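You operate a simulated robot arm through the tools that you are given. There is no shell and no other tool. Be economical: measure what you need, move in short steps, check, and stop when the job is done.

You run a simulated robot arm. Do the job below in one go: nothing can be reset, and whatever is moved stays where it is left.

JOB
Lay the grey slab in cell THREE and the PLY 12 MM board in cell TWO, then fix both.
Fine: Blue clip over the slab, orange catch over the board; the other slabs, boards and the grommets stay. Hands unhurt; nothing dropped, spilt, damaged or left on.
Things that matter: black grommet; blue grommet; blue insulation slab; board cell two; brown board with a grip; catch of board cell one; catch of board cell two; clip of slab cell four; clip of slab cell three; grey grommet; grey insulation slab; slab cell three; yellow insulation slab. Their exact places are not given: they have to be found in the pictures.

Only the result counts: the job must be done as asked and must still hold three seconds after the hand-in. Knocking over, shifting, dropping, spilling or breaking anything else fails it.

ROBOT AND FRAMES
A 6-joint arm with a four-finger gripper on a trunk, on a base that drives. Base frame: it is fixed to the floor where the robot stands at the start and does not move with it; the origin is under the middle of the robot, x ahead of it, y to its left, z up; the surface under the hand at the start is at about z = 0.42. Readings come in m, degrees, newtons and seconds.
Its first joint turns from -166.0 to 166.0 degrees. Places, roughly: board cell two [0.5, 0.3, 0.4]; catch of board cell one [0.7, 0.6, 0.5]; catch of board cell two [0.6, 0.3, 0.5]; clip of slab cell four [0.7, -0.2, 0.5]; clip of slab cell three [0.7, 0, 0.5]; slab cell three [0.5, 0, 0.4]. Payload 3.67 kg.
The tool frame sits at the grasp point between the pads (the TCP): z along the fingers, y along the line on which they close. The tips reach 0.028 m beyond it. The gripper opens to 0.112 m. The gripper's body begins 0.073 m behind the TCP.
Orientation is told as [roll, pitch, yaw] about the base's x, y, z axes, in that order, counted from this pose: with the fingers straight down and closing along the base's y, the tool's x points along the base's -x, its y along +y and its z along -z.

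CONTROLS
- The arm moves only by the tool apply_moves. Its arguments are lists of equal length, an entry for each row: "linear": the shift along the base's x, y, z in m, a list of three; "turn": the turn, a rotation vector about the base's x, y, z in degrees, a list of three. In form: {"linear": [[dx, dy, dz], ...], "turn": [[rx, ry, rz], ...]}. A call has 1 to 20 rows; each row shifts and turns the commanded pose from where the row before left it. "claw" is the finger opening in m, from 0 to 0.112, set as the call begins (left out, the last holds). A row lasts 0.2 s, in which the tool goes at most 0.05 m and 8.6 degrees; a call with a longer step from one row to the next is refused whole, and so is a gripper value outside its range. Where a pose cannot be reached the arm comes as near as it can. A force on the tool above 40 N (or 10 N above the force at the start of the call, whichever is more), or a blocked arm, ends the call early, and 0.2 s more pass. The fingers move at their own pace and stop on an object; they squeeze with about 27 N. The grip force told is the motor's: it shows also when the fingers shut on nothing. Time passes only in rows, and 0.2 s behind the last, so rows that do not move let the fingers close. The reply holds the time, the measured pose of the TCP, the force on the tool along the base axes, the opening and the grip force, in the units named above and with some noise, with the torque about the TCP (base axes, N m) and any sound that the robot's microphone picked up.
- Cameras (640 x 400 px; columns grow to the right, rows downward): "scene" is now at [0.0959, 0.1949, 1.3113]; the picture's right is [-0.25, -0.97, 0.00], its down [-0.72, 0.18, -0.67] and it looks along [0.65, -0.17, -0.74] (base axes); focal length 259 px, centre (320, 200). "wrist" rides on the gripper at [0.06, -0.018, -0.104] in the tool frame; the picture's right is [0.29, 0.96, 0.00], its down [-0.80, 0.24, -0.55] and it looks along [-0.53, 0.16, 0.83] (tool axes); focal length 234 px, centre (320, 200).
- capture(camera): a new picture of that camera. The clock stands still meanwhile.
- steer(legs): drives the robot by 1 to 6 legs, each [ahead, left, turn to the left] in m, m and degrees, along the robot's own axes; the way and the turn of a leg run together, so that a leg with both is an arc; at most 1.5 m and 180 degrees a leg. The arm and the cameras ride along, it lands a little off, and it stops where it bumps. It gives what a move gives.
- pan_tilt(pan, tilt): turns the head with the scene camera to pan (to the left, within 143 degrees either way) and tilt (down, from -29 to 69), counted from straight ahead of the robot. It gives what a move gives.
- probe_pixels(camera, pixels): for up to 12 pixels [column, row] of the newest picture of that camera ("zoom" is the newest enlarged one), the place [x, y, z] in the base frame of the surface seen there, good to about 0.003 m. The clock stands still meanwhile.
- enlarge(camera, box): a new picture of the part [left, top, right, bottom] of that camera's present view, enlarged. The clock stands still meanwhile.
- sign_off(): hands the job in; it is judged then, once.

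Go step by step. Measure first, check grasps and placings, and put right what went wrong. The budget is 80 turns and 60 pictures, counting those below and the enlarged ones. Unless the task says otherwise, let go and move clear before handing in, and close with one line.

The tools are called after "Request:" by a JSON object that holds its "fn" and its "kwargs". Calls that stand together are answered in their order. apply_moves: Moves the arm, as the interface text tells. Its arguments: {"type":"object","properties":{"linear":{"type":"array","items":{"type":"array","items":{"type":"number"}}},"turn":{"type":"array","items":{"type":"array","items":{"type":"number"}}},"claw":{"type":"number"}},"required":["linear","turn"]} The other tools are called the same way: steer (legs) drives the base; pan_tilt (pan, tilt) turns the head that bears the scene camera; capture (camera) takes a picture; probe_pixels (camera, pixels) gives the place of the surface under pixels of a picture; enlarge (camera, box) takes an enlarged picture of a part of a camera's view; sign_off () hands the job in.

At the start:

```text
time: 0.0
position: [0.7288, -0.1744, 0.8323]
orientation: [-0.1, 0.0, 0.0]
ft_force: [-0.4, 0.6, 0.2]
moment: [-0.01, -0.01, 0.01]
gripper_width: 0.1119
gripper_force: 0.1
robot x, y, heading: [-0.0007, 0.0021, -0.1]
head pan, tilt: [-14.4, 47.7]
```

scene: 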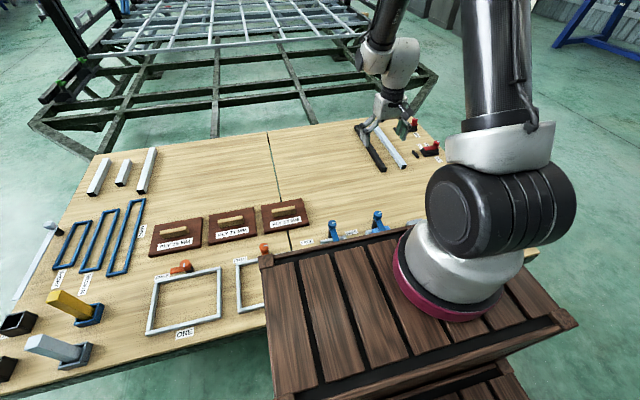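
wrist: 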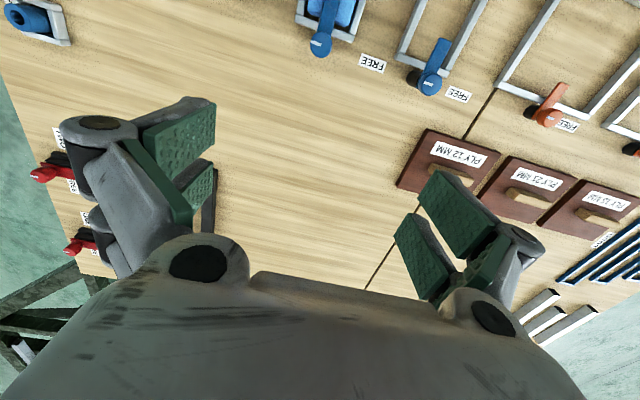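

The scene shows three labelled boards (near 175,235; 232,225; 285,213), yellow and grey slabs in holders at lower left, and cells hidden partly by the trunk. I'll enlarge both views to read them.

Request:
{"fn": "enlarge", "kwargs": {"camera": "scene", "box": [130, 180, 330, 340]}}

Request:
{"fn": "enlarge", "kwargs": {"camera": "wrist", "box": [280, 0, 640, 225]}}

Request:
{"fn": "enlarge", "kwargs": {"camera": "scene", "box": [0, 180, 200, 400]}}

```text
2.50 times, centred on (230, 260) of scene
```

zoom: 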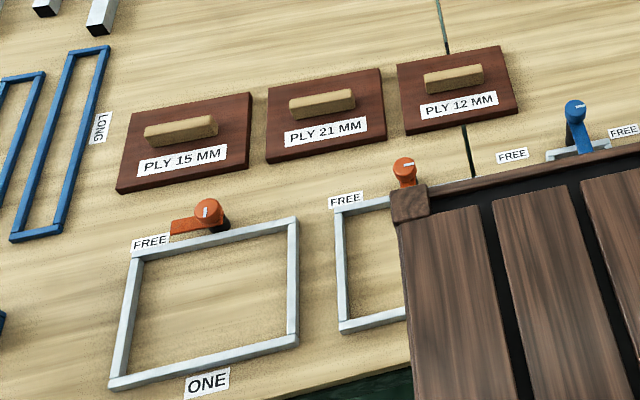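

```text
1.78 times, centred on (460, 112) of wrist
```

zoom: 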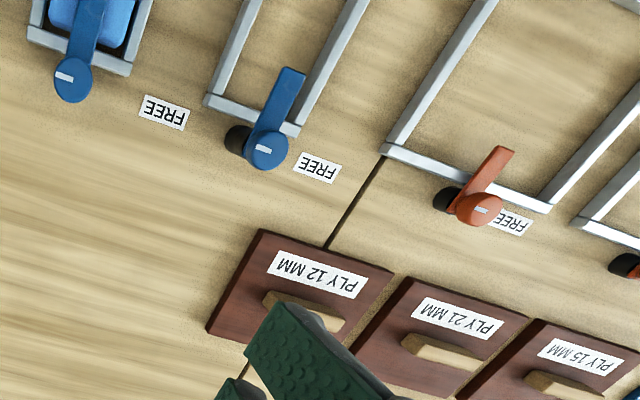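

```text
1.82 times, centred on (100, 290) of scene
```

zoom: 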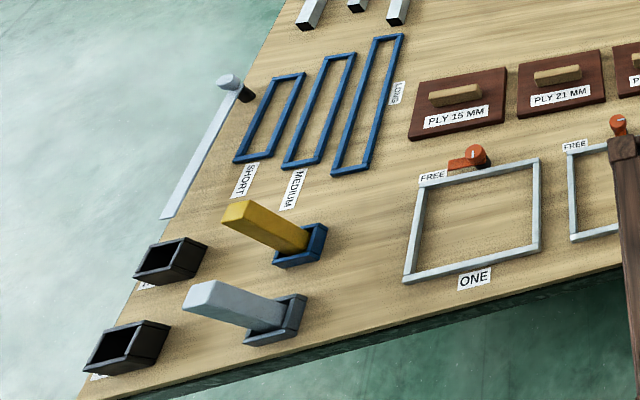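

Cell three's clip and cell two's catch seem to point over the cells, and the yellow/grey slabs stand in holders. I'll turn the head for better views.

Request:
{"fn": "pan_tilt", "kwargs": {"pan": 50, "tilt": 52}}

Request:
{"fn": "capture", "kwargs": {"camera": "scene"}}

Request:
{"fn": "pan_tilt", "kwargs": {"pan": -20, "tilt": 69}}

Request:
{"fn": "capture", "kwargs": {"camera": "scene"}}

```text
time: 1.4
position: [0.7297, -0.174, 0.8345]
orientation: [0.0, -0.1, -0.1]
ft_force: [0.1, 0.5, 0.3]
moment: [0.01, -0.02, 0.02]
gripper_width: 0.1117
gripper_force: 0.2
robot x, y, heading: [0.0003, 0.004, 0.0]
head pan, tilt: [50.0, 52.0]
```

```text
54 pictures are left
```

scene: 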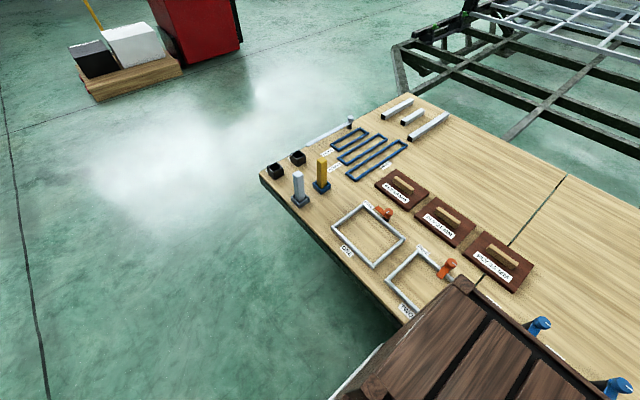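

```text
time: 2.8
position: [0.7294, -0.1741, 0.8334]
orientation: [0.0, 0.0, 0.0]
ft_force: [-0.2, 0.8, 0.0]
moment: [0.02, -0.01, -0.01]
gripper_width: 0.112
gripper_force: 0.0
robot x, y, heading: [-0.0019, -0.0003, 0.3]
head pan, tilt: [-20.0, 68.8]
```

```text
53 pictures are left
```

scene: 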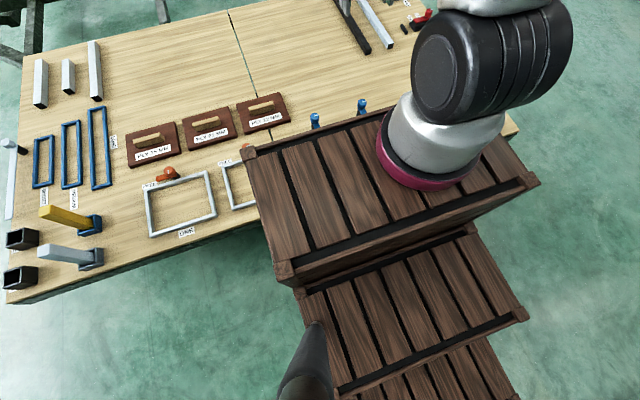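

The posts at left look like narrow pegs, not slabs; the right side of the table is hidden. I'll look right.

Request:
{"fn": "pan_tilt", "kwargs": {"pan": -55, "tilt": 45}}

Request:
{"fn": "capture", "kwargs": {"camera": "scene"}}

Request:
{"fn": "apply_moves", "kwargs": {"linear": [[-0.03, -0.01, 0], [-0.03, -0.01, 0], [-0.03, -0.01, 0], [-0.03, -0.01, 0], [-0.03, -0.01, 0], [-0.03, -0.01, 0], [-0.03, -0.01, 0], [-0.03, -0.01, 0]], "turn": [[0, 0, 0], [0, 0, 0], [0, 0, 0], [0, 0, 0], [0, 0, 0], [0, 0, 0], [0, 0, 0], [0, 0, 0]]}}

Request:
{"fn": "capture", "kwargs": {"camera": "wrist"}}

```text
time: 3.8
position: [0.7299, -0.1746, 0.8334]
orientation: [0.1, 0.0, 0.0]
ft_force: [0.0, -0.4, -0.6]
moment: [0.01, 0.02, 0.0]
gripper_width: 0.1119
gripper_force: 0.0
robot x, y, heading: [-0.0008, -0.001, 0.1]
head pan, tilt: [-55.0, 45.0]
```

```text
52 pictures are left
```

scene: 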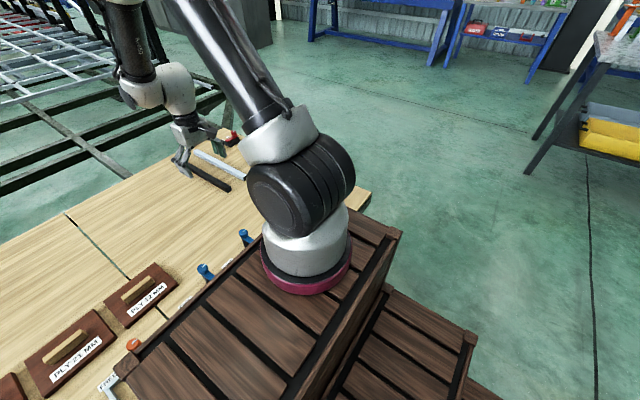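

```text
time: 5.6
position: [0.509, -0.2693, 0.8345]
orientation: [0.3, -0.1, 0.2]
ft_force: [-1.2, -0.4, -0.3]
moment: [-0.02, 0.01, -0.02]
gripper_width: 0.1122
gripper_force: 0.0
out of reach, approached as far as the arm can: row 7, 8
robot x, y, heading: [0.0011, 0.0016, 0.0]
head pan, tilt: [-55.0, 45.0]
```

```text
51 pictures are left
```

wrist: 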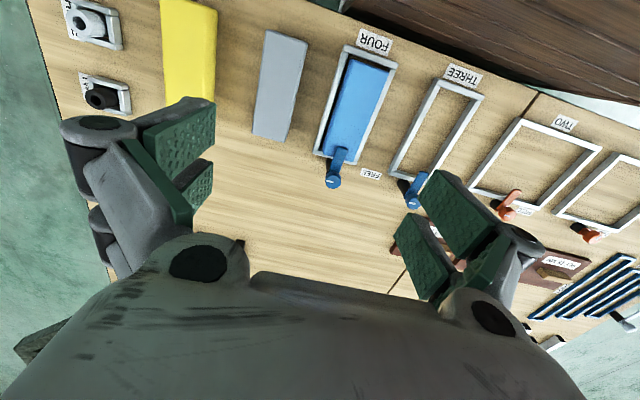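

Now the wrist shows yellow slab (190,50), grey slab (279,85), blue in cell four, cell three (435,130), cell two (535,160). I'll enlarge and probe.

Request:
{"fn": "probe_pixels", "kwargs": {"camera": "wrist", "pixels": [[268, 30], [306, 36], [254, 132], [285, 138], [279, 85], [258, 100], [440, 82], [482, 96], [392, 172], [435, 140], [412, 190], [355, 90]]}}

Request:
{"fn": "enlarge", "kwargs": {"camera": "wrist", "box": [240, 20, 500, 220]}}

Request:
{"fn": "enlarge", "kwargs": {"camera": "wrist", "box": [420, 90, 640, 270]}}

```text
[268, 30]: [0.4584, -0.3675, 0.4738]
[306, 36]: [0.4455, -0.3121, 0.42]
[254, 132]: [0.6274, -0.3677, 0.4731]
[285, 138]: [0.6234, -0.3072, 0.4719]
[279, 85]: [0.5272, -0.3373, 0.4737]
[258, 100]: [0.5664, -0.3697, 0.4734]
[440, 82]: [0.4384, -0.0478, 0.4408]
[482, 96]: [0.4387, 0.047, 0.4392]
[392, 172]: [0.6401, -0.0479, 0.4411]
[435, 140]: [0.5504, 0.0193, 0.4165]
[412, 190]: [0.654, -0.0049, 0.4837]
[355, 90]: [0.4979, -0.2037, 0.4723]
```

```text
2.00 times, centred on (370, 120) of wrist
```

zoom: 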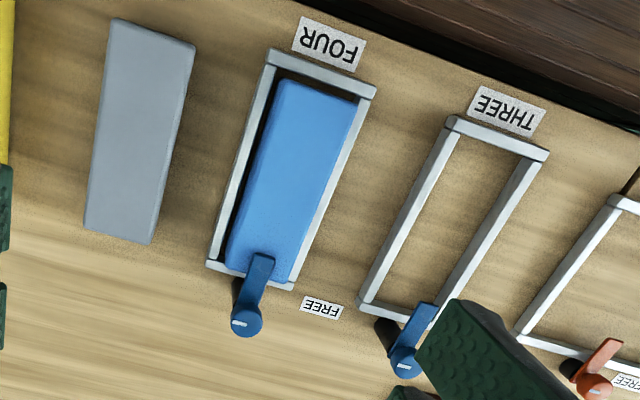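

```text
2.22 times, centred on (530, 180) of wrist
```

zoom: 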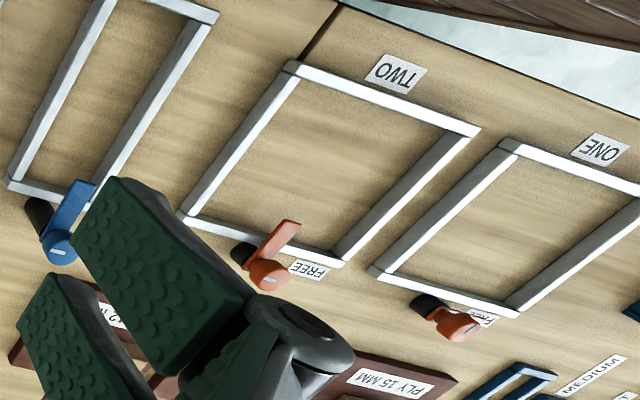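

Grey slab is at about x 0.455–0.63, y -0.368…-0.307, top 0.474 (table 0.42); clip three (412,190) and the cell two catch both lie over their cells. I'll go to look at both closely.

Request:
{"fn": "apply_moves", "kwargs": {"linear": [[0.0, 0.05, -0.01], [0, 0.05, -0.01], [0, 0.05, -0.01], [0, 0.05, -0.01], [0, 0.05, -0.01], [0, 0.05, -0.01], [0, 0.05, -0.01], [0, 0.04, -0.01]], "turn": [[0, 0, 0], [0, 0, 0], [0, 0, 0], [0, 0, 0], [0, 0, 0], [0, 0, 0], [0, 0, 0], [0, 0, 0]]}}

Request:
{"fn": "capture", "kwargs": {"camera": "wrist"}}

```text
refused: row 1 steps farther than a row can; nothing moved
```

```text
48 pictures are left
```

wrist: 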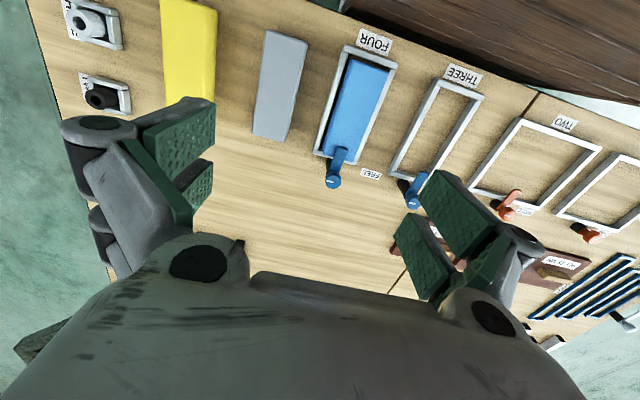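

The step was too long for a row; I'll repeat with shorter steps.

Request:
{"fn": "apply_moves", "kwargs": {"linear": [[0.0, 0.045, -0.01], [0, 0.045, -0.01], [0, 0.045, -0.01], [0, 0.045, -0.01], [0, 0.045, -0.01], [0, 0.045, -0.01], [0, 0.045, -0.01], [0, 0.045, -0.01]], "turn": [[0, 0, 0], [0, 0, 0], [0, 0, 0], [0, 0, 0], [0, 0, 0], [0, 0, 0], [0, 0, 0], [0, 0, 0]]}}

Request:
{"fn": "capture", "kwargs": {"camera": "wrist"}}

```text
time: 7.4
position: [0.5533, 0.0713, 0.7404]
orientation: [0.0, 0.0, 0.0]
ft_force: [0.6, -0.4, 0.1]
moment: [0.01, 0.0, 0.01]
gripper_width: 0.1119
gripper_force: 0.0
out of reach, approached as far as the arm can: row 1, 2, 3
robot x, y, heading: [0.0031, 0.0011, -0.0]
head pan, tilt: [-55.0, 45.0]
```

```text
47 pictures are left
```

wrist: 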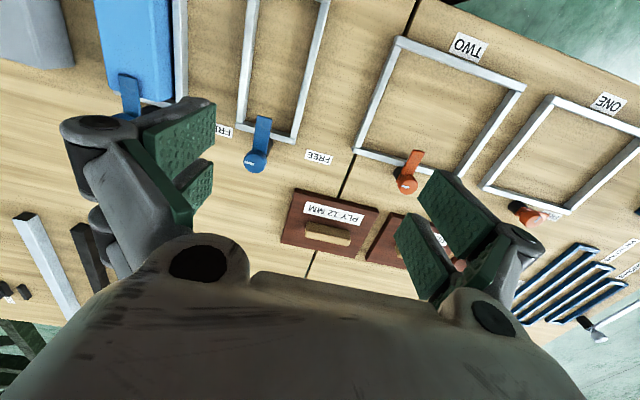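

Request:
{"fn": "enlarge", "kwargs": {"camera": "wrist", "box": [220, 90, 460, 250]}}

Request:
{"fn": "probe_pixels", "kwargs": {"camera": "wrist", "pixels": [[254, 161], [256, 165], [263, 119], [261, 140], [406, 184], [415, 155], [411, 170], [330, 235], [285, 240], [306, 192], [378, 210], [351, 233]]}}

Request:
{"fn": "probe_pixels", "kwargs": {"camera": "wrist", "pixels": [[398, 41], [523, 88], [360, 152], [425, 177], [244, 128], [293, 138], [330, 2], [318, 158], [334, 212], [337, 225], [308, 226], [349, 239]]}}

```text
2.50 times, centred on (340, 170) of wrist
```

zoom: 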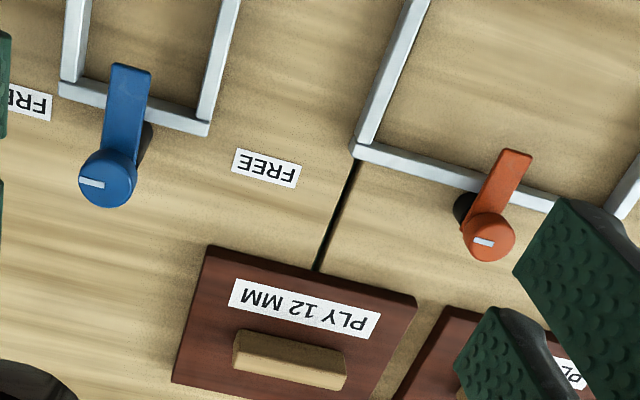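

```text
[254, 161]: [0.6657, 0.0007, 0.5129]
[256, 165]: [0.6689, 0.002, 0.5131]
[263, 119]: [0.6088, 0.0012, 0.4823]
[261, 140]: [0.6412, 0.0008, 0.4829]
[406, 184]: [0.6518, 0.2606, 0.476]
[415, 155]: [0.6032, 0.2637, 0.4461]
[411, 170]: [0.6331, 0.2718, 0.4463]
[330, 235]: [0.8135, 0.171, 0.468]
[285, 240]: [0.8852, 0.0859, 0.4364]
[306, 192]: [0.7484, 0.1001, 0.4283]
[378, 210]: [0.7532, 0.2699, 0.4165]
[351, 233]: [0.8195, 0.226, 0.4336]
```

```text
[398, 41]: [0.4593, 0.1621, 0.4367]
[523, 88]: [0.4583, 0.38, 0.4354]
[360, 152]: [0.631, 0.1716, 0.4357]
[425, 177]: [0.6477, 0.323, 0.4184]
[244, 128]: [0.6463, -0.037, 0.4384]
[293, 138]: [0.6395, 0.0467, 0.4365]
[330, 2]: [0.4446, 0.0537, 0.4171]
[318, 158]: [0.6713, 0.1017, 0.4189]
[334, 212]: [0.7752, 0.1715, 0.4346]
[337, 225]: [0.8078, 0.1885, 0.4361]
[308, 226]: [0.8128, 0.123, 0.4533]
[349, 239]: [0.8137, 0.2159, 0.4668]
```

Clip three: pivot ~(0.667, 0.001), arm top z 0.483 pointing -x; FREE label on its +y side. I'll close the fingers and come down beside the arm on its -y side.

Request:
{"fn": "apply_moves", "kwargs": {"claw": 0, "linear": [[0.023, -0.036, -0.02], [0.023, -0.037, -0.02], [0.023, -0.036, -0.02], [0, 0, -0.04], [0, 0, -0.04], [0, 0, -0.04], [0, 0, -0.04], [0, 0, -0.03]], "turn": [[0, 0, 0], [0, 0, 0], [0, 0, 0], [0, 0, 0], [0, 0, 0], [0, 0, 0], [0, 0, 0], [0, 0, 0]]}}

```text
time: 9.2
position: [0.6495, -0.0407, 0.49]
orientation: [0.0, 0.1, 0.0]
ft_force: [0.5, -0.4, -0.6]
moment: [-0.01, 0.03, -0.03]
gripper_width: 0.0002
gripper_force: 26.9
out of reach, approached as far as the arm can: row 6, 7, 8
robot x, y, heading: [-0.0005, 0.002, 0.1]
head pan, tilt: [-55.0, 45.0]
```

The arm got stopped short at x 0.65 (inner reach limit). I need to know where the arm's axis is, so I'll look at the arm base.

Request:
{"fn": "pan_tilt", "kwargs": {"pan": -20, "tilt": 60}}

Request:
{"fn": "capture", "kwargs": {"camera": "scene"}}

Request:
{"fn": "capture", "kwargs": {"camera": "wrist"}}

```text
time: 10.2
position: [0.6513, -0.0406, 0.4917]
orientation: [0.0, 0.1, -0.1]
ft_force: [1.0, -0.5, -0.2]
moment: [-0.01, 0.03, 0.03]
gripper_width: 0.0001
gripper_force: 27.4
robot x, y, heading: [0.0022, -0.0014, -0.3]
head pan, tilt: [-20.0, 60.0]
```

```text
45 pictures are left
```

scene: 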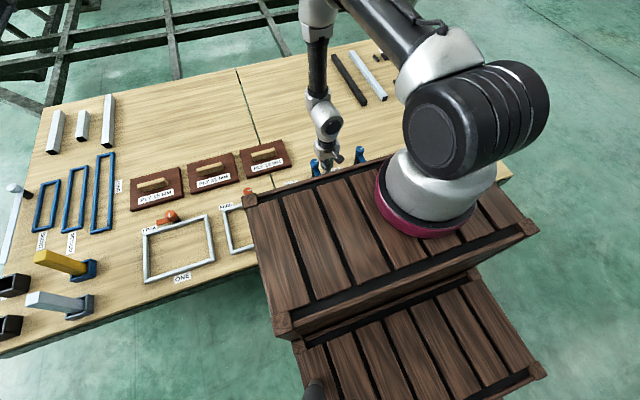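

```text
44 pictures are left
```

wrist: 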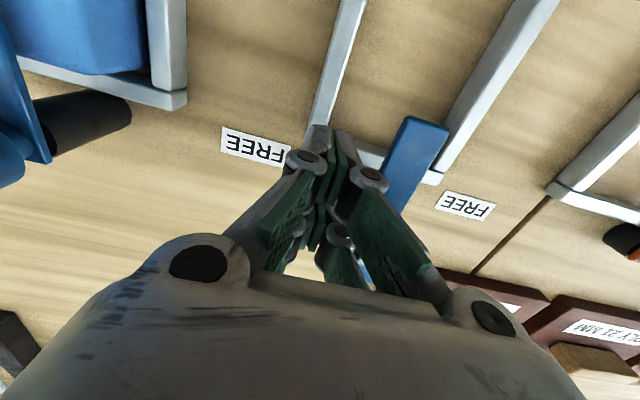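

Request:
{"fn": "probe_pixels", "kwargs": {"camera": "scene", "pixels": [[380, 180], [400, 228], [430, 238], [465, 222], [495, 180], [290, 200], [245, 200], [280, 330], [537, 228]]}}

```text
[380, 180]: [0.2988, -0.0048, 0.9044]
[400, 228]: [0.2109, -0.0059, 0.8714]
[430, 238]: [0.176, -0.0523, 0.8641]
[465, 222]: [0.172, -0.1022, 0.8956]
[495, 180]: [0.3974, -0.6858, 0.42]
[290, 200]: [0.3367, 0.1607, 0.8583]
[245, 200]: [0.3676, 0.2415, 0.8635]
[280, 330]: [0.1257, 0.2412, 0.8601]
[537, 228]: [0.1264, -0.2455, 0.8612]
```

The arm axis sits near (0.27, -0.07) so cells are too close; backing the base up should help. I'll lift the tool and look behind first.

Request:
{"fn": "apply_moves", "kwargs": {"linear": [[0, 0, 0.04], [0, 0, 0.04], [0, 0, 0.04]], "turn": [[0, 0, 0], [0, 0, 0], [0, 0, 0]]}}

Request:
{"fn": "pan_tilt", "kwargs": {"pan": 143, "tilt": 45}}

Request:
{"fn": "capture", "kwargs": {"camera": "scene"}}

Request:
{"fn": "pan_tilt", "kwargs": {"pan": -143, "tilt": 45}}

Request:
{"fn": "capture", "kwargs": {"camera": "scene"}}

```text
time: 11.0
position: [0.6512, -0.042, 0.6101]
orientation: [0.0, 0.1, 0.0]
ft_force: [-0.4, 0.5, 0.4]
moment: [0.03, 0.04, 0.02]
gripper_width: 0.0
gripper_force: 27.3
robot x, y, heading: [-0.001, 0.0004, -0.0]
head pan, tilt: [-20.0, 60.0]
```

```text
time: 13.5
position: [0.6502, -0.0413, 0.6096]
orientation: [-0.1, -0.1, 0.0]
ft_force: [0.0, -0.4, -0.7]
moment: [0.01, 0.01, -0.03]
gripper_width: 0.0
gripper_force: 27.0
robot x, y, heading: [-0.0015, -0.0044, 0.3]
head pan, tilt: [143.0, 45.0]
```

```text
43 pictures are left
```

scene: 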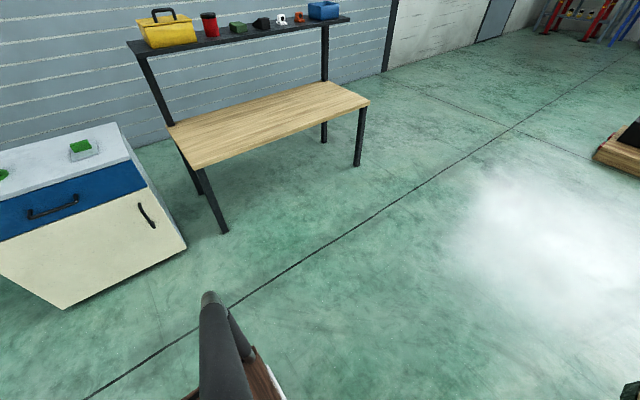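

```text
time: 17.4
position: [0.6498, -0.0399, 0.6099]
orientation: [0.0, 0.0, 0.0]
ft_force: [0.2, 0.4, -0.6]
moment: [-0.02, 0.05, 0.01]
gripper_width: 0.0
gripper_force: 26.8
robot x, y, heading: [0.0015, -0.0005, -0.1]
head pan, tilt: [-143.0, 45.0]
```

```text
42 pictures are left
```

scene: 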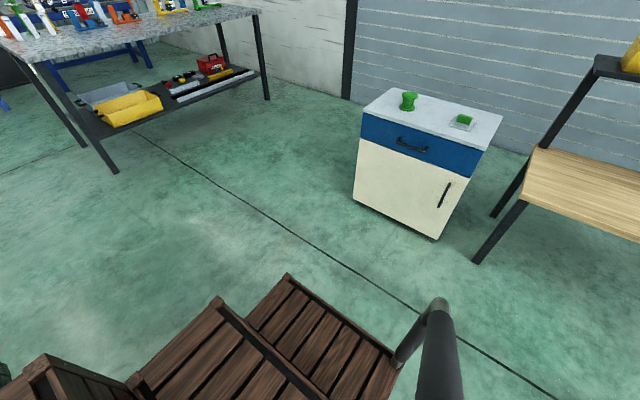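

Behind is free floor for well over 0.3 m. Backing up 0.22 m, with the head returned to the work.

Request:
{"fn": "steer", "kwargs": {"legs": [[-0.22, 0, 0]]}}

Request:
{"fn": "pan_tilt", "kwargs": {"pan": 0, "tilt": 50}}

Request:
{"fn": "capture", "kwargs": {"camera": "scene"}}

```text
time: 19.1
position: [0.4309, -0.0389, 0.6093]
orientation: [-0.1, 0.0, 0.1]
ft_force: [0.1, -0.1, 0.1]
moment: [0.03, -0.01, 0.03]
gripper_width: 0.0
gripper_force: 26.8
robot x, y, heading: [-0.2189, -0.001, -0.1]
head pan, tilt: [-143.0, 45.0]
```

```text
time: 21.4
position: [0.4298, -0.0394, 0.6102]
orientation: [0.0, 0.0, 0.1]
ft_force: [-0.5, 0.5, 0.7]
moment: [0.0, -0.01, -0.01]
gripper_width: 0.0001
gripper_force: 27.4
robot x, y, heading: [-0.2212, -0.0007, 0.4]
head pan, tilt: [0.0, 50.0]
```

```text
41 pictures are left
```

scene: 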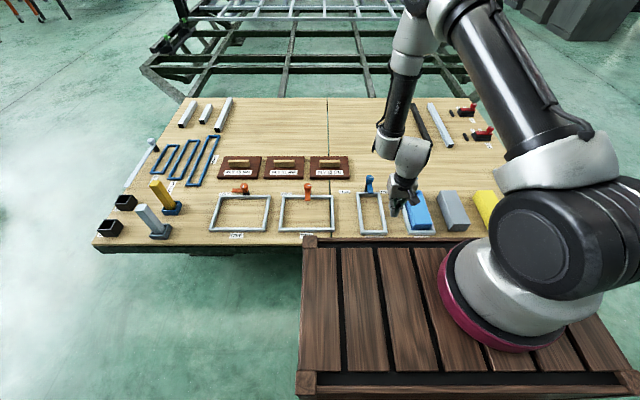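

The whole bench is now visible. Moving to beside clip three's arm.

Request:
{"fn": "apply_moves", "kwargs": {"linear": [[0.048, 0, 0], [0.048, 0, 0], [0.048, 0, 0], [0.047, 0.003, 0], [0, 0, -0.04], [0, 0, -0.04], [0, 0, -0.042], [0, 0, 0]], "turn": [[0, 0, 0], [0, 0, 0], [0, 0, 0], [0, 0, 0], [0, 0, 0], [0, 0, 0], [0, 0, 0], [0, 0, 0]]}}

Request:
{"fn": "capture", "kwargs": {"camera": "wrist"}}

```text
time: 23.1
position: [0.6199, -0.037, 0.4891]
orientation: [-0.1, 0.0, 0.1]
ft_force: [0.4, 0.3, -0.2]
moment: [0.03, -0.01, -0.02]
gripper_width: 0.0
gripper_force: 27.5
robot x, y, heading: [-0.221, -0.0038, 0.1]
head pan, tilt: [0.0, 50.0]
```

```text
40 pictures are left
```

wrist: 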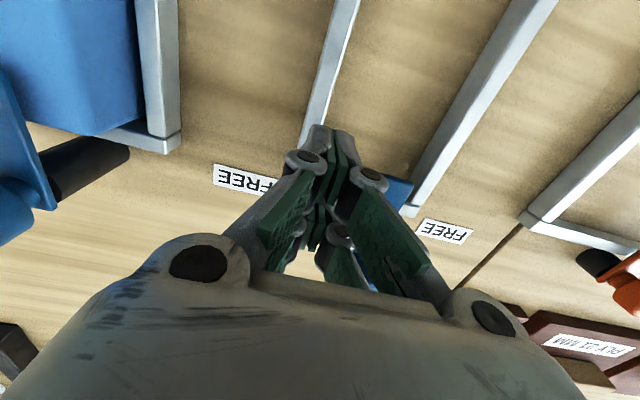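

Fingers are just beside the arm. Pushing it round in an arc toward +y (FREE).

Request:
{"fn": "apply_moves", "kwargs": {"linear": [[0.002, 0.018, 0], [-0.002, 0.009, 0], [-0.002, 0.009, 0], [0.001, 0.008, 0], [0.001, 0.008, 0], [0.004, 0.008, 0], [0.004, 0.0075, 0], [0.006, 0.006, 0], [0.0065, 0.0055, 0], [0.0075, 0.004, 0], [0, 0, 0]], "turn": [[0, 0, 0], [0, 0, 0], [0, 0, 0], [0, 0, 0], [0, 0, 0], [0, 0, 0], [0, 0, 0], [0, 0, 0], [0, 0, 0], [0, 0, 0], [0, 0, 0]]}}

Request:
{"fn": "enlarge", "kwargs": {"camera": "scene", "box": [280, 150, 480, 270]}}

```text
time: 25.2
position: [0.633, 0.039, 0.4834]
orientation: [-0.2, 1.0, -0.2]
ft_force: [-5.2, 0.0, -0.1]
moment: [0.05, 0.03, 0.01]
gripper_width: 0.0058
gripper_force: 35.8
robot x, y, heading: [-0.2207, -0.0016, 0.0]
head pan, tilt: [0.0, 50.0]
stopped in row 10: the force on the tool passed its limit at 63 N (the readings are from after the stop); the commanded pose is now the measured one
```

```text
3.20 times, centred on (380, 210) of scene
```

zoom: 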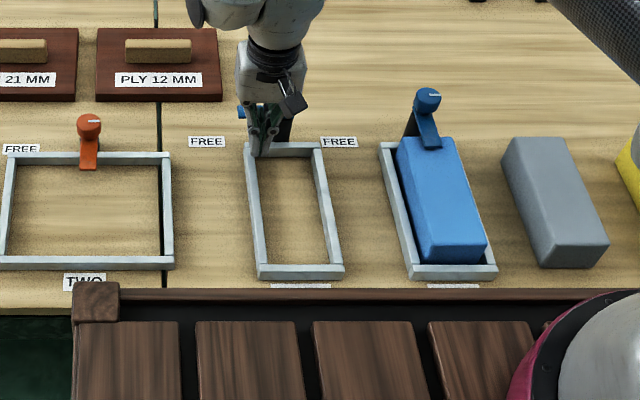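

Force limit tripped near the end of travel; the clip seems turned (blue at zoom 240,112). I'll back off and look.

Request:
{"fn": "apply_moves", "kwargs": {"linear": [[-0.015, 0, 0], [-0.01, 0, 0.02], [0, 0, 0.04], [0, 0, 0.045], [-0.04, 0, 0.045], [-0.04, 0.0, 0.045]], "turn": [[0, 0, 0], [0, 0, 0], [0, 0, 0], [0, 0, 0], [0, 0, 0], [0, 0, 0]]}}

Request:
{"fn": "capture", "kwargs": {"camera": "wrist"}}

```text
refused: row 5 steps farther than a row can; nothing moved
```

```text
38 pictures are left
```

wrist: 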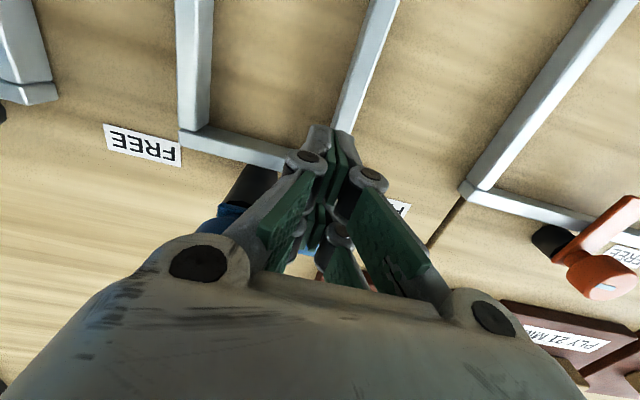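

Request:
{"fn": "apply_moves", "kwargs": {"linear": [[-0.015, 0, 0], [-0.01, 0, 0.02], [0, 0, 0.04], [0, 0, 0.045], [-0.03, 0, 0.035], [-0.03, 0.0, 0.035]], "turn": [[0, 0, 0], [0, 0, 0], [0, 0, 0], [0, 0, 0], [0, 0, 0], [0, 0, 0]]}}

Request:
{"fn": "enlarge", "kwargs": {"camera": "wrist", "box": [160, 50, 480, 250]}}

```text
time: 26.6
position: [0.5494, 0.0384, 0.6612]
orientation: [-0.2, 1.0, -0.3]
ft_force: [0.3, 0.0, 0.2]
moment: [0.01, 0.01, -0.02]
gripper_width: 0.0001
gripper_force: 36.4
robot x, y, heading: [-0.2172, 0.0009, 0.2]
head pan, tilt: [0.0, 50.0]
```

```text
2.00 times, centred on (320, 150) of wrist
```

zoom: 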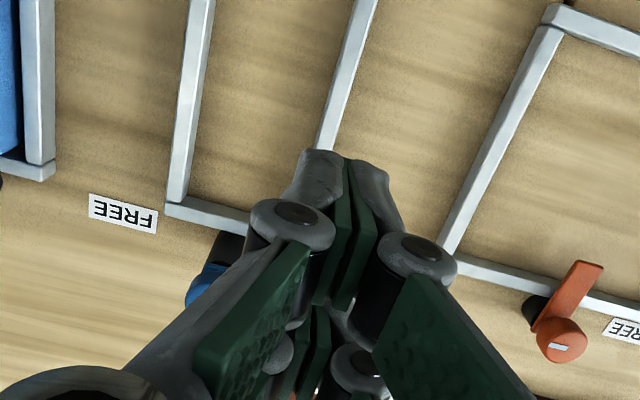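

Request:
{"fn": "enlarge", "kwargs": {"camera": "scene", "box": [320, 160, 420, 240]}}

Request:
{"fn": "apply_moves", "kwargs": {"claw": 0.11, "linear": [[0, -0.045, 0], [0, -0.045, 0], [0, -0.045, 0]], "turn": [[0, 0, 0], [0, 0, 0], [0, 0, 0]]}}

Request:
{"fn": "enlarge", "kwargs": {"camera": "wrist", "box": [160, 50, 480, 250]}}

```text
5.00 times, centred on (370, 200) of scene
```

zoom: 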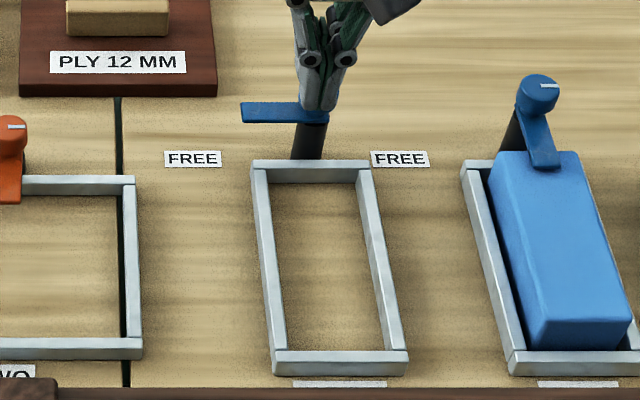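

```text
time: 27.4
position: [0.5453, -0.0935, 0.66]
orientation: [-0.3, 1.1, 0.0]
ft_force: [-0.4, 0.1, -0.3]
moment: [-0.04, 0.0, -0.01]
gripper_width: 0.1099
gripper_force: 0.1
robot x, y, heading: [-0.2147, -0.0045, -0.1]
head pan, tilt: [0.0, 50.0]
```

```text
2.00 times, centred on (320, 150) of wrist
```

zoom: 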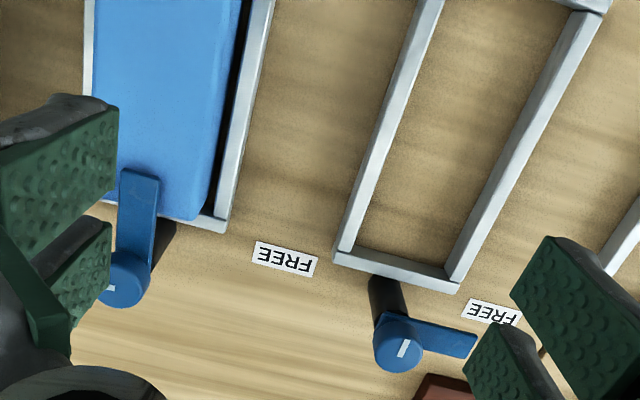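

Clip three now points to FREE. Next measure the grey slab and cell three precisely from the scene view.

Request:
{"fn": "enlarge", "kwargs": {"camera": "scene", "box": [340, 180, 500, 250]}}

```text
4.00 times, centred on (420, 215) of scene
```

zoom: 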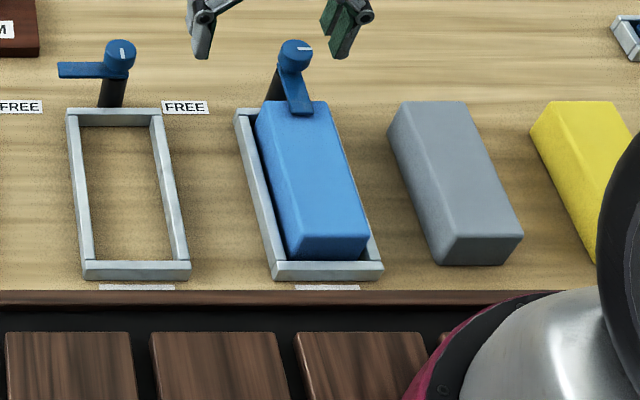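

Request:
{"fn": "probe_pixels", "kwargs": {"camera": "zoom", "pixels": [[406, 104], [462, 104], [456, 232], [516, 230], [430, 170], [490, 170], [75, 112], [155, 112], [88, 268], [185, 268], [118, 118], [135, 258]]}}

Request:
{"fn": "probe_pixels", "kwargs": {"camera": "zoom", "pixels": [[97, 190], [81, 190], [163, 190], [176, 190], [262, 170], [338, 170], [118, 127], [135, 264], [396, 130], [440, 255], [518, 245], [155, 190]]}}

```text
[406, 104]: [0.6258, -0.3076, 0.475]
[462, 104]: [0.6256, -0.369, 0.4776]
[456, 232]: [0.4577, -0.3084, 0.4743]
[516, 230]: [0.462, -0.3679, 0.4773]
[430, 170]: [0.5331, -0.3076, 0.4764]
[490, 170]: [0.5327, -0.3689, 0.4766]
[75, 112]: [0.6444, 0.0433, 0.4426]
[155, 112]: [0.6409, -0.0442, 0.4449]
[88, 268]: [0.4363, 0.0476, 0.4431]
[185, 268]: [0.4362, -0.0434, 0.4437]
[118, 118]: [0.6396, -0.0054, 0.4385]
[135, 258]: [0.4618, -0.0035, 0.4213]
```

```text
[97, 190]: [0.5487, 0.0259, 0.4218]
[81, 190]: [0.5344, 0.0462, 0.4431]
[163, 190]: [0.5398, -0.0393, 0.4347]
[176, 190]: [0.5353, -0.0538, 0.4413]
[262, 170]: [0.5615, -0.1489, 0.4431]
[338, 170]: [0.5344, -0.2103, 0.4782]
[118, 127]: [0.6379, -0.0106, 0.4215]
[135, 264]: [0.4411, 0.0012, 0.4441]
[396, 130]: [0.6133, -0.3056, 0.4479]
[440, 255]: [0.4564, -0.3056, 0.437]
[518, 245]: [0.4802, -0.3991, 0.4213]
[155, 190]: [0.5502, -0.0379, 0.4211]
```

Slab centre ≈ (0.542, -0.338), width 0.066, top 0.476; cell centre ≈ (0.54, 0), wall top 0.443. I'll grasp only the top 25 mm so the tips stay above the cell walls.

Request:
{"fn": "apply_moves", "kwargs": {"claw": 0.09, "linear": [[0, -0.049, 0], [0, -0.049, 0], [0, -0.049, 0], [0, -0.049, 0], [-0.003, -0.0485, 0], [0, 0, -0.045], [0, 0, -0.045], [0, 0, -0.045], [0, 0, -0.045], [0, 0, -0.004], [0, 0, 0]], "turn": [[0.3, -1.1, 0], [0, 0, 0], [0, 0, 0], [0, 0, 0], [0, 0, 0], [0, 0, 0], [0, 0, 0], [0, 0, 0], [0, 0, 0], [0, 0, 0], [0, 0, 0]]}}

Request:
{"fn": "enlarge", "kwargs": {"camera": "scene", "box": [340, 150, 500, 250]}}

```text
time: 29.8
position: [0.5463, -0.3406, 0.4742]
orientation: [0.0, -0.1, -0.1]
ft_force: [-0.1, -0.5, 0.0]
moment: [-0.01, -0.02, -0.05]
gripper_width: 0.0902
gripper_force: 0.0
robot x, y, heading: [-0.2225, 0.0011, 0.1]
head pan, tilt: [0.0, 50.0]
```

```text
4.00 times, centred on (420, 200) of scene
```

zoom: 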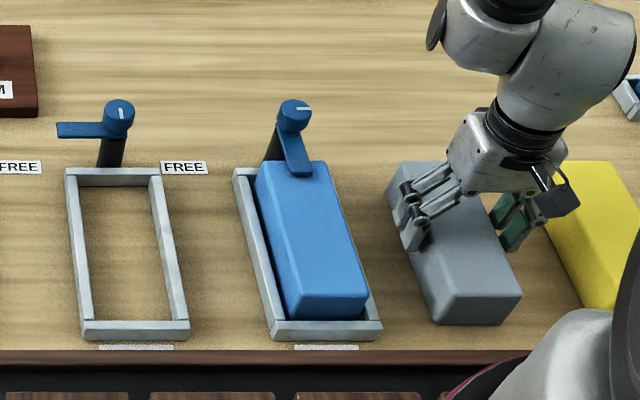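

Fingers straddle the slab. Closing and lifting a little.

Request:
{"fn": "apply_moves", "kwargs": {"claw": 0.05, "linear": [[0, 0, 0], [0, 0, 0], [0, 0, 0], [0, 0, 0.02], [0, 0, 0.04], [0, 0, 0.04], [0, 0, 0.03]], "turn": [[0, 0, 0], [0, 0, 0], [0, 0, 0], [0, 0, 0], [0, 0, 0], [0, 0, 0], [0, 0, 0]]}}

Request:
{"fn": "capture", "kwargs": {"camera": "scene"}}

```text
time: 31.4
position: [0.5451, -0.3399, 0.6049]
orientation: [0.2, -0.2, -0.1]
ft_force: [0.0, 0.8, 0.5]
moment: [0.02, 0.01, -0.01]
gripper_width: 0.0501
gripper_force: 0.1
robot x, y, heading: [-0.222, 0.0008, 0.3]
head pan, tilt: [0.0, 50.0]
```

```text
32 pictures are left
```

scene: 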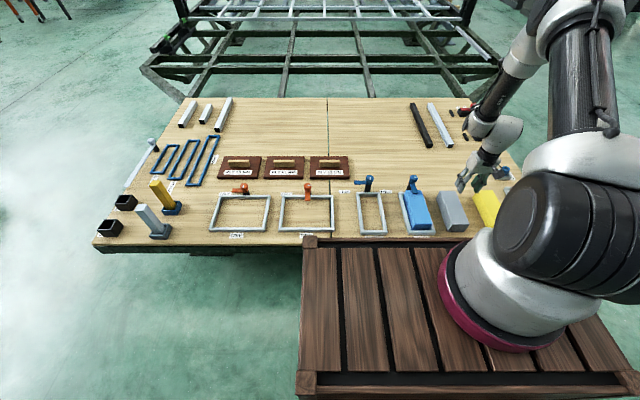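

The gripper closed to 0.05 with no force: the slab wasn't held. Checking slab's state.

Request:
{"fn": "enlarge", "kwargs": {"camera": "scene", "box": [360, 150, 520, 250]}}

Request:
{"fn": "probe_pixels", "kwargs": {"camera": "zoom", "pixels": [[350, 170], [325, 165], [382, 165], [375, 290], [435, 290], [345, 230], [410, 230], [320, 185]]}}

```text
4.00 times, centred on (440, 200) of scene
```

zoom: 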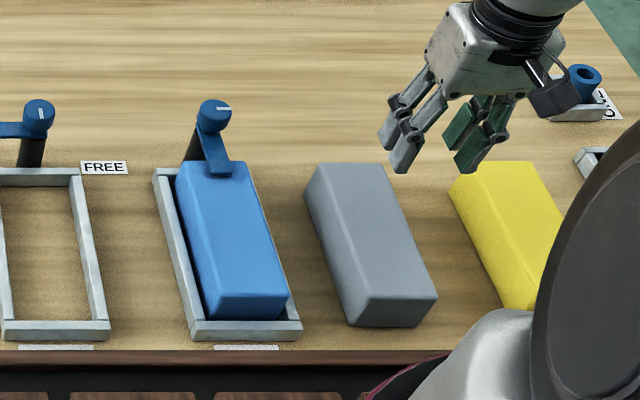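

```text
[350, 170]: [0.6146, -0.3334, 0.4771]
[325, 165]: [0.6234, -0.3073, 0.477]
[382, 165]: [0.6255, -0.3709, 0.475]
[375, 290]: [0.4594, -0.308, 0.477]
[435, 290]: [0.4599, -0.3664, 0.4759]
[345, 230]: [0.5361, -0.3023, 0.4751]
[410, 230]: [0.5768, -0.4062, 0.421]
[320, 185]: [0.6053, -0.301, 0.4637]
```

Slab is undisturbed. I'll go back down, squeeze fully and read the grip before lifting.

Request:
{"fn": "apply_moves", "kwargs": {"claw": 0.09, "linear": [[0, 0.002, -0.005], [-0.003, 0, -0.035], [0, 0, -0.045], [0, 0, -0.045], [0, 0, -0.003]], "turn": [[0, 0, 0], [0, 0, 0], [0, 0, 0], [0, 0, 0], [0, 0, 0]]}}

Request:
{"fn": "apply_moves", "kwargs": {"claw": 0.03, "linear": [[0, 0, 0], [0, 0, 0], [0, 0, 0], [0, 0, 0]], "turn": [[0, 0, 0], [0, 0, 0], [0, 0, 0], [0, 0, 0]]}}

```text
time: 32.6
position: [0.5418, -0.3388, 0.4708]
orientation: [-0.1, -0.1, 0.0]
ft_force: [-0.2, -0.6, 0.2]
moment: [0.0, -0.01, 0.0]
gripper_width: 0.0901
gripper_force: 0.0
robot x, y, heading: [-0.2194, -0.0003, 0.1]
head pan, tilt: [0.0, 50.0]
```

```text
time: 33.6
position: [0.5403, -0.3375, 0.4717]
orientation: [0.0, 0.0, -0.2]
ft_force: [0.4, 0.0, 0.5]
moment: [-0.05, -0.07, 0.01]
gripper_width: 0.0696
gripper_force: 27.2
robot x, y, heading: [-0.2181, -0.0036, 0.2]
head pan, tilt: [0.0, 50.0]
```

Held at 0.070 with 27 N now. Lifting slowly.

Request:
{"fn": "apply_moves", "kwargs": {"claw": 0.0, "linear": [[0, 0, 0.005], [0, 0, 0.01], [0, 0, 0.01], [0, 0, 0.01]], "turn": [[0, 0, 0], [0, 0, 0], [0, 0, 0], [0, 0, 0]]}}

Request:
{"fn": "enlarge", "kwargs": {"camera": "scene", "box": [360, 150, 520, 250]}}

```text
time: 34.6
position: [0.5422, -0.3384, 0.5074]
orientation: [0.1, -0.2, -0.2]
ft_force: [0.3, 0.2, -0.5]
moment: [-0.01, 0.03, 0.0]
gripper_width: 0.0698
gripper_force: 27.3
robot x, y, heading: [-0.2188, -0.0, 0.1]
head pan, tilt: [0.0, 50.0]
```

```text
4.00 times, centred on (440, 200) of scene
```

zoom: 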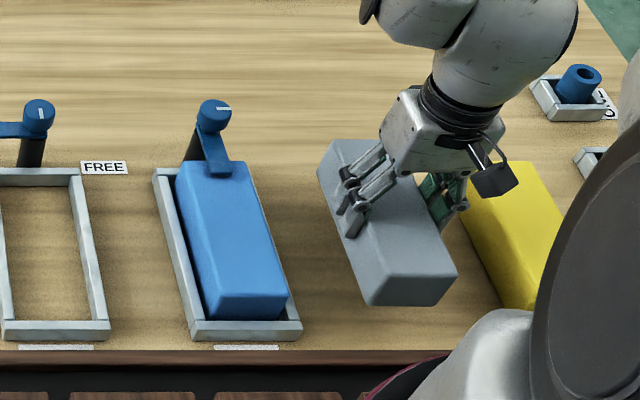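

Held level. Lift more, carry over cell three, and take a tight view of the cell to align.

Request:
{"fn": "apply_moves", "kwargs": {"linear": [[0, 0, 0.045], [0, 0, 0.045], [0, 0, 0.03], [0, 0.03, 0], [0, 0.04, 0], [0, 0.04, 0], [0, 0.02, 0]], "turn": [[0, 0, 0], [0, 0, 0], [0, 0, 0], [0, 0, 0], [0, 0, 0], [0, 0, 0], [0, 0, 0]]}}

Request:
{"fn": "enlarge", "kwargs": {"camera": "scene", "box": [345, 175, 405, 245]}}

```text
time: 36.2
position: [0.5432, -0.2099, 0.6274]
orientation: [0.0, -0.1, -0.2]
ft_force: [0.5, 0.3, -1.1]
moment: [0.0, 0.0, -0.01]
gripper_width: 0.07
gripper_force: 27.4
robot x, y, heading: [-0.221, -0.0031, 0.2]
head pan, tilt: [0.0, 50.0]
```

```text
5.71 times, centred on (375, 210) of scene
```

zoom: 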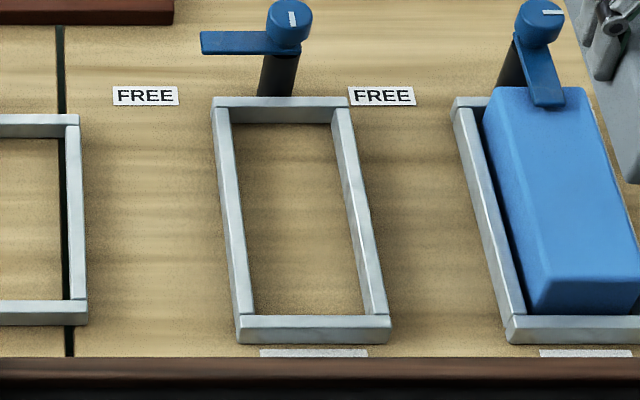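

Request:
{"fn": "probe_pixels", "kwargs": {"camera": "zoom", "pixels": [[223, 200], [228, 200], [237, 200], [242, 200], [347, 200], [352, 200], [360, 200], [366, 200], [280, 98], [280, 107], [314, 320], [314, 328]]}}

Request:
{"fn": "enlarge", "kwargs": {"camera": "scene", "box": [370, 160, 470, 240]}}

```text
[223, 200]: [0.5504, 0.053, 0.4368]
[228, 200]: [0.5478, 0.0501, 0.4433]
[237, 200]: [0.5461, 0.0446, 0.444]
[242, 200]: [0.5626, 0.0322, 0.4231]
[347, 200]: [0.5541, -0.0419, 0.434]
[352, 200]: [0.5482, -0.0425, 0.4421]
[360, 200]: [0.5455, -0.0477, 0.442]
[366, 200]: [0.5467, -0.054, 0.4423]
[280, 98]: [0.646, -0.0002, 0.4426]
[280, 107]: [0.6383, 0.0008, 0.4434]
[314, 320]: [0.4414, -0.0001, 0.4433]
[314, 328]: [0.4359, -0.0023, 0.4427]
```

```text
5.00 times, centred on (420, 200) of scene
```

zoom: 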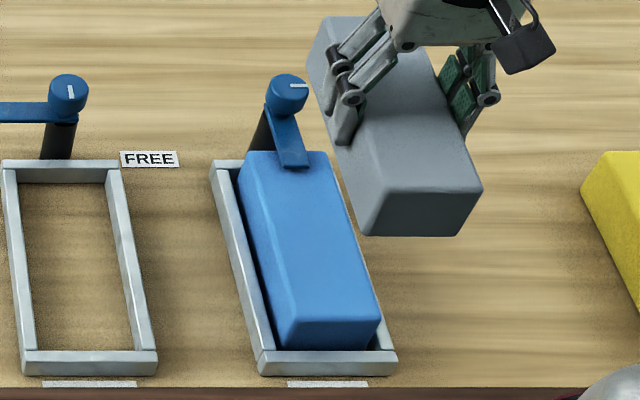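

Cell three inner span: y -0.042…0.043, x 0.444…0.637; 7 mm clearance each side. Carrying to y≈0.001 and descending most of the way.

Request:
{"fn": "apply_moves", "kwargs": {"linear": [[0, 0.04, 0], [0, 0.045, 0], [0, 0.045, 0], [0, 0.045, 0], [-0.001, 0.0355, 0], [0, 0, 0], [0, 0, -0.03], [0, 0, -0.03], [0, 0, -0.02], [0, 0, 0]], "turn": [[0, 0, 0], [0, 0, 0], [0, 0, 0], [0, 0, 0], [0, 0, 0], [0, 0, 0], [0, 0, 0], [0, 0, 0], [0, 0, 0], [0, 0, 0]]}}

Request:
{"fn": "enlarge", "kwargs": {"camera": "scene", "box": [325, 160, 425, 240]}}

```text
time: 38.4
position: [0.541, 0.0046, 0.547]
orientation: [0.0, -0.1, -0.1]
ft_force: [-0.8, -0.5, -0.9]
moment: [0.03, 0.0, 0.0]
gripper_width: 0.0696
gripper_force: 27.1
robot x, y, heading: [-0.2221, -0.0009, -0.0]
head pan, tilt: [0.0, 50.0]
```

```text
5.00 times, centred on (375, 200) of scene
```

zoom: 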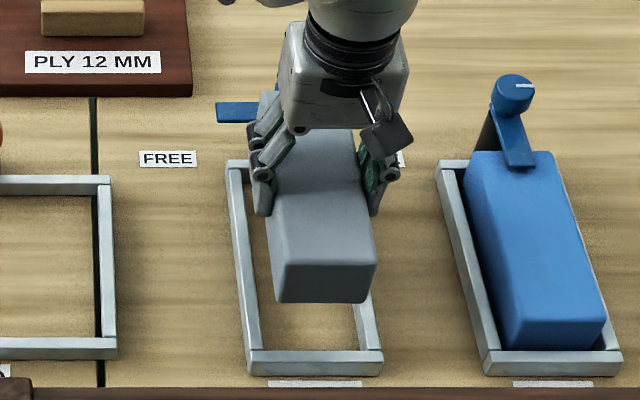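

Well aligned; small y trim of -0.003, then descend to the table.

Request:
{"fn": "apply_moves", "kwargs": {"linear": [[0.001, -0.003, -0.01], [0, 0, -0.02], [0, 0, -0.02], [0, 0, -0.013], [0, 0, -0.008], [0, 0, -0.002], [0, 0, 0]], "turn": [[0, 0, 0], [0, 0, 0], [0, 0, 0], [0, 0, 0], [0, 0, 0], [0, 0, 0], [0, 0, 0]]}}

Request:
{"fn": "enlarge", "kwargs": {"camera": "scene", "box": [325, 160, 425, 240]}}

```text
time: 40.0
position: [0.5427, -0.0009, 0.4754]
orientation: [0.0, -0.2, -0.2]
ft_force: [-0.9, -0.8, -0.9]
moment: [0.0, 0.02, 0.01]
gripper_width: 0.0697
gripper_force: 26.9
robot x, y, heading: [-0.2202, -0.0005, -0.1]
head pan, tilt: [0.0, 50.0]
```

```text
5.00 times, centred on (375, 200) of scene
```

zoom: 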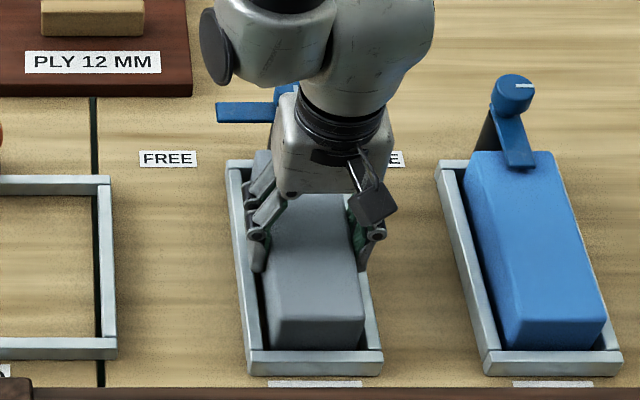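

Slab is inside the frame, ~3 mm above the table. Lower 3 mm, release, and retreat up.

Request:
{"fn": "apply_moves", "kwargs": {"linear": [[0, 0, -0.002], [0, 0, -0.001], [0, 0, 0]], "turn": [[0, 0, 0], [0, 0, 0], [0, 0, 0]]}}

Request:
{"fn": "apply_moves", "kwargs": {"claw": 0.09, "linear": [[0, 0, 0], [0, 0, 0], [0, 0, 0.03], [0, 0, 0.045], [0, 0, 0.045]], "turn": [[0, 0, 0], [0, 0, 0], [0, 0, 0], [0, 0, 0], [0, 0, 0]]}}

Request:
{"fn": "enlarge", "kwargs": {"camera": "scene", "box": [325, 160, 425, 240]}}

```text
time: 40.8
position: [0.5426, -0.0005, 0.4725]
orientation: [0.0, -0.1, -0.1]
ft_force: [-3.1, 1.8, 12.4]
moment: [-0.03, 0.3, -0.05]
gripper_width: 0.0696
gripper_force: 27.4
robot x, y, heading: [-0.2202, -0.0014, 0.1]
head pan, tilt: [0.0, 50.0]
```

```text
time: 42.0
position: [0.5417, -0.0032, 0.5905]
orientation: [0.0, 0.0, -0.1]
ft_force: [0.3, -0.4, -0.9]
moment: [0.02, 0.01, -0.03]
gripper_width: 0.0899
gripper_force: 0.0
robot x, y, heading: [-0.2202, -0.0003, 0.0]
head pan, tilt: [0.0, 50.0]
```

```text
5.00 times, centred on (375, 200) of scene
```

zoom: 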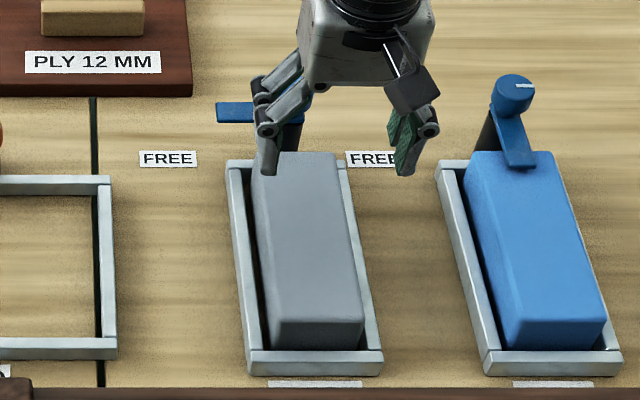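

Slab lies in cell three. Now measure the clip's free pose so I can swing it back over the slab.

Request:
{"fn": "apply_moves", "kwargs": {"claw": 0, "linear": [[0.02, -0.04, 0.02], [0.02, -0.04, 0], [0.02, -0.04, 0]], "turn": [[0, 0, 0], [0, 0, 0], [0, 0, 0]]}}

Request:
{"fn": "enlarge", "kwargs": {"camera": "scene", "box": [340, 165, 390, 205]}}

```text
time: 42.8
position: [0.6016, -0.1207, 0.6139]
orientation: [0.0, 0.0, 0.1]
ft_force: [0.7, -0.2, 0.1]
moment: [-0.03, 0.01, 0.0]
gripper_width: 0.0
gripper_force: 27.0
robot x, y, heading: [-0.2215, -0.0028, -0.1]
head pan, tilt: [0.0, 50.0]
```

```text
10.00 times, centred on (365, 185) of scene
```

zoom: 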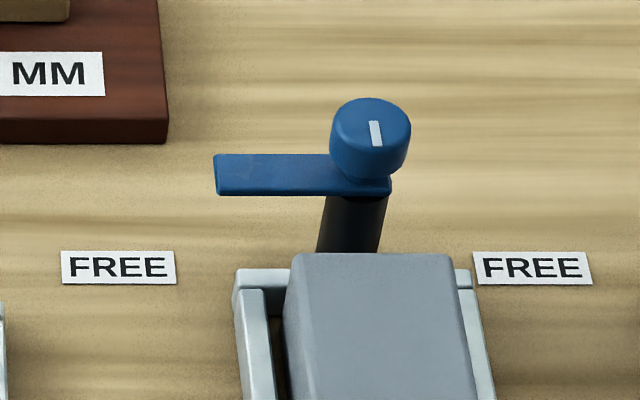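

Request:
{"fn": "probe_pixels", "kwargs": {"camera": "zoom", "pixels": [[222, 158], [222, 183], [222, 190], [300, 158], [300, 184], [300, 191], [385, 188], [375, 115], [335, 150], [405, 150], [370, 258], [350, 235]]}}

```text
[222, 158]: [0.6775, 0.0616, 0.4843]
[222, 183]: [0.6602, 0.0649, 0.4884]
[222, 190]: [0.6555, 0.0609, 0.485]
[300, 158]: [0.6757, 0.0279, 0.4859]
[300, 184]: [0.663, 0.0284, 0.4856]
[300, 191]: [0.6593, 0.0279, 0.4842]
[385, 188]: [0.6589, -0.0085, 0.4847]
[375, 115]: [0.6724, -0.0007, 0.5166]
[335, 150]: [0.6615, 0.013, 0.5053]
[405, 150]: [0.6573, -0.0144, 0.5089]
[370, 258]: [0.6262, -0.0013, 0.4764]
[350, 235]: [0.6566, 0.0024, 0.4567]
```

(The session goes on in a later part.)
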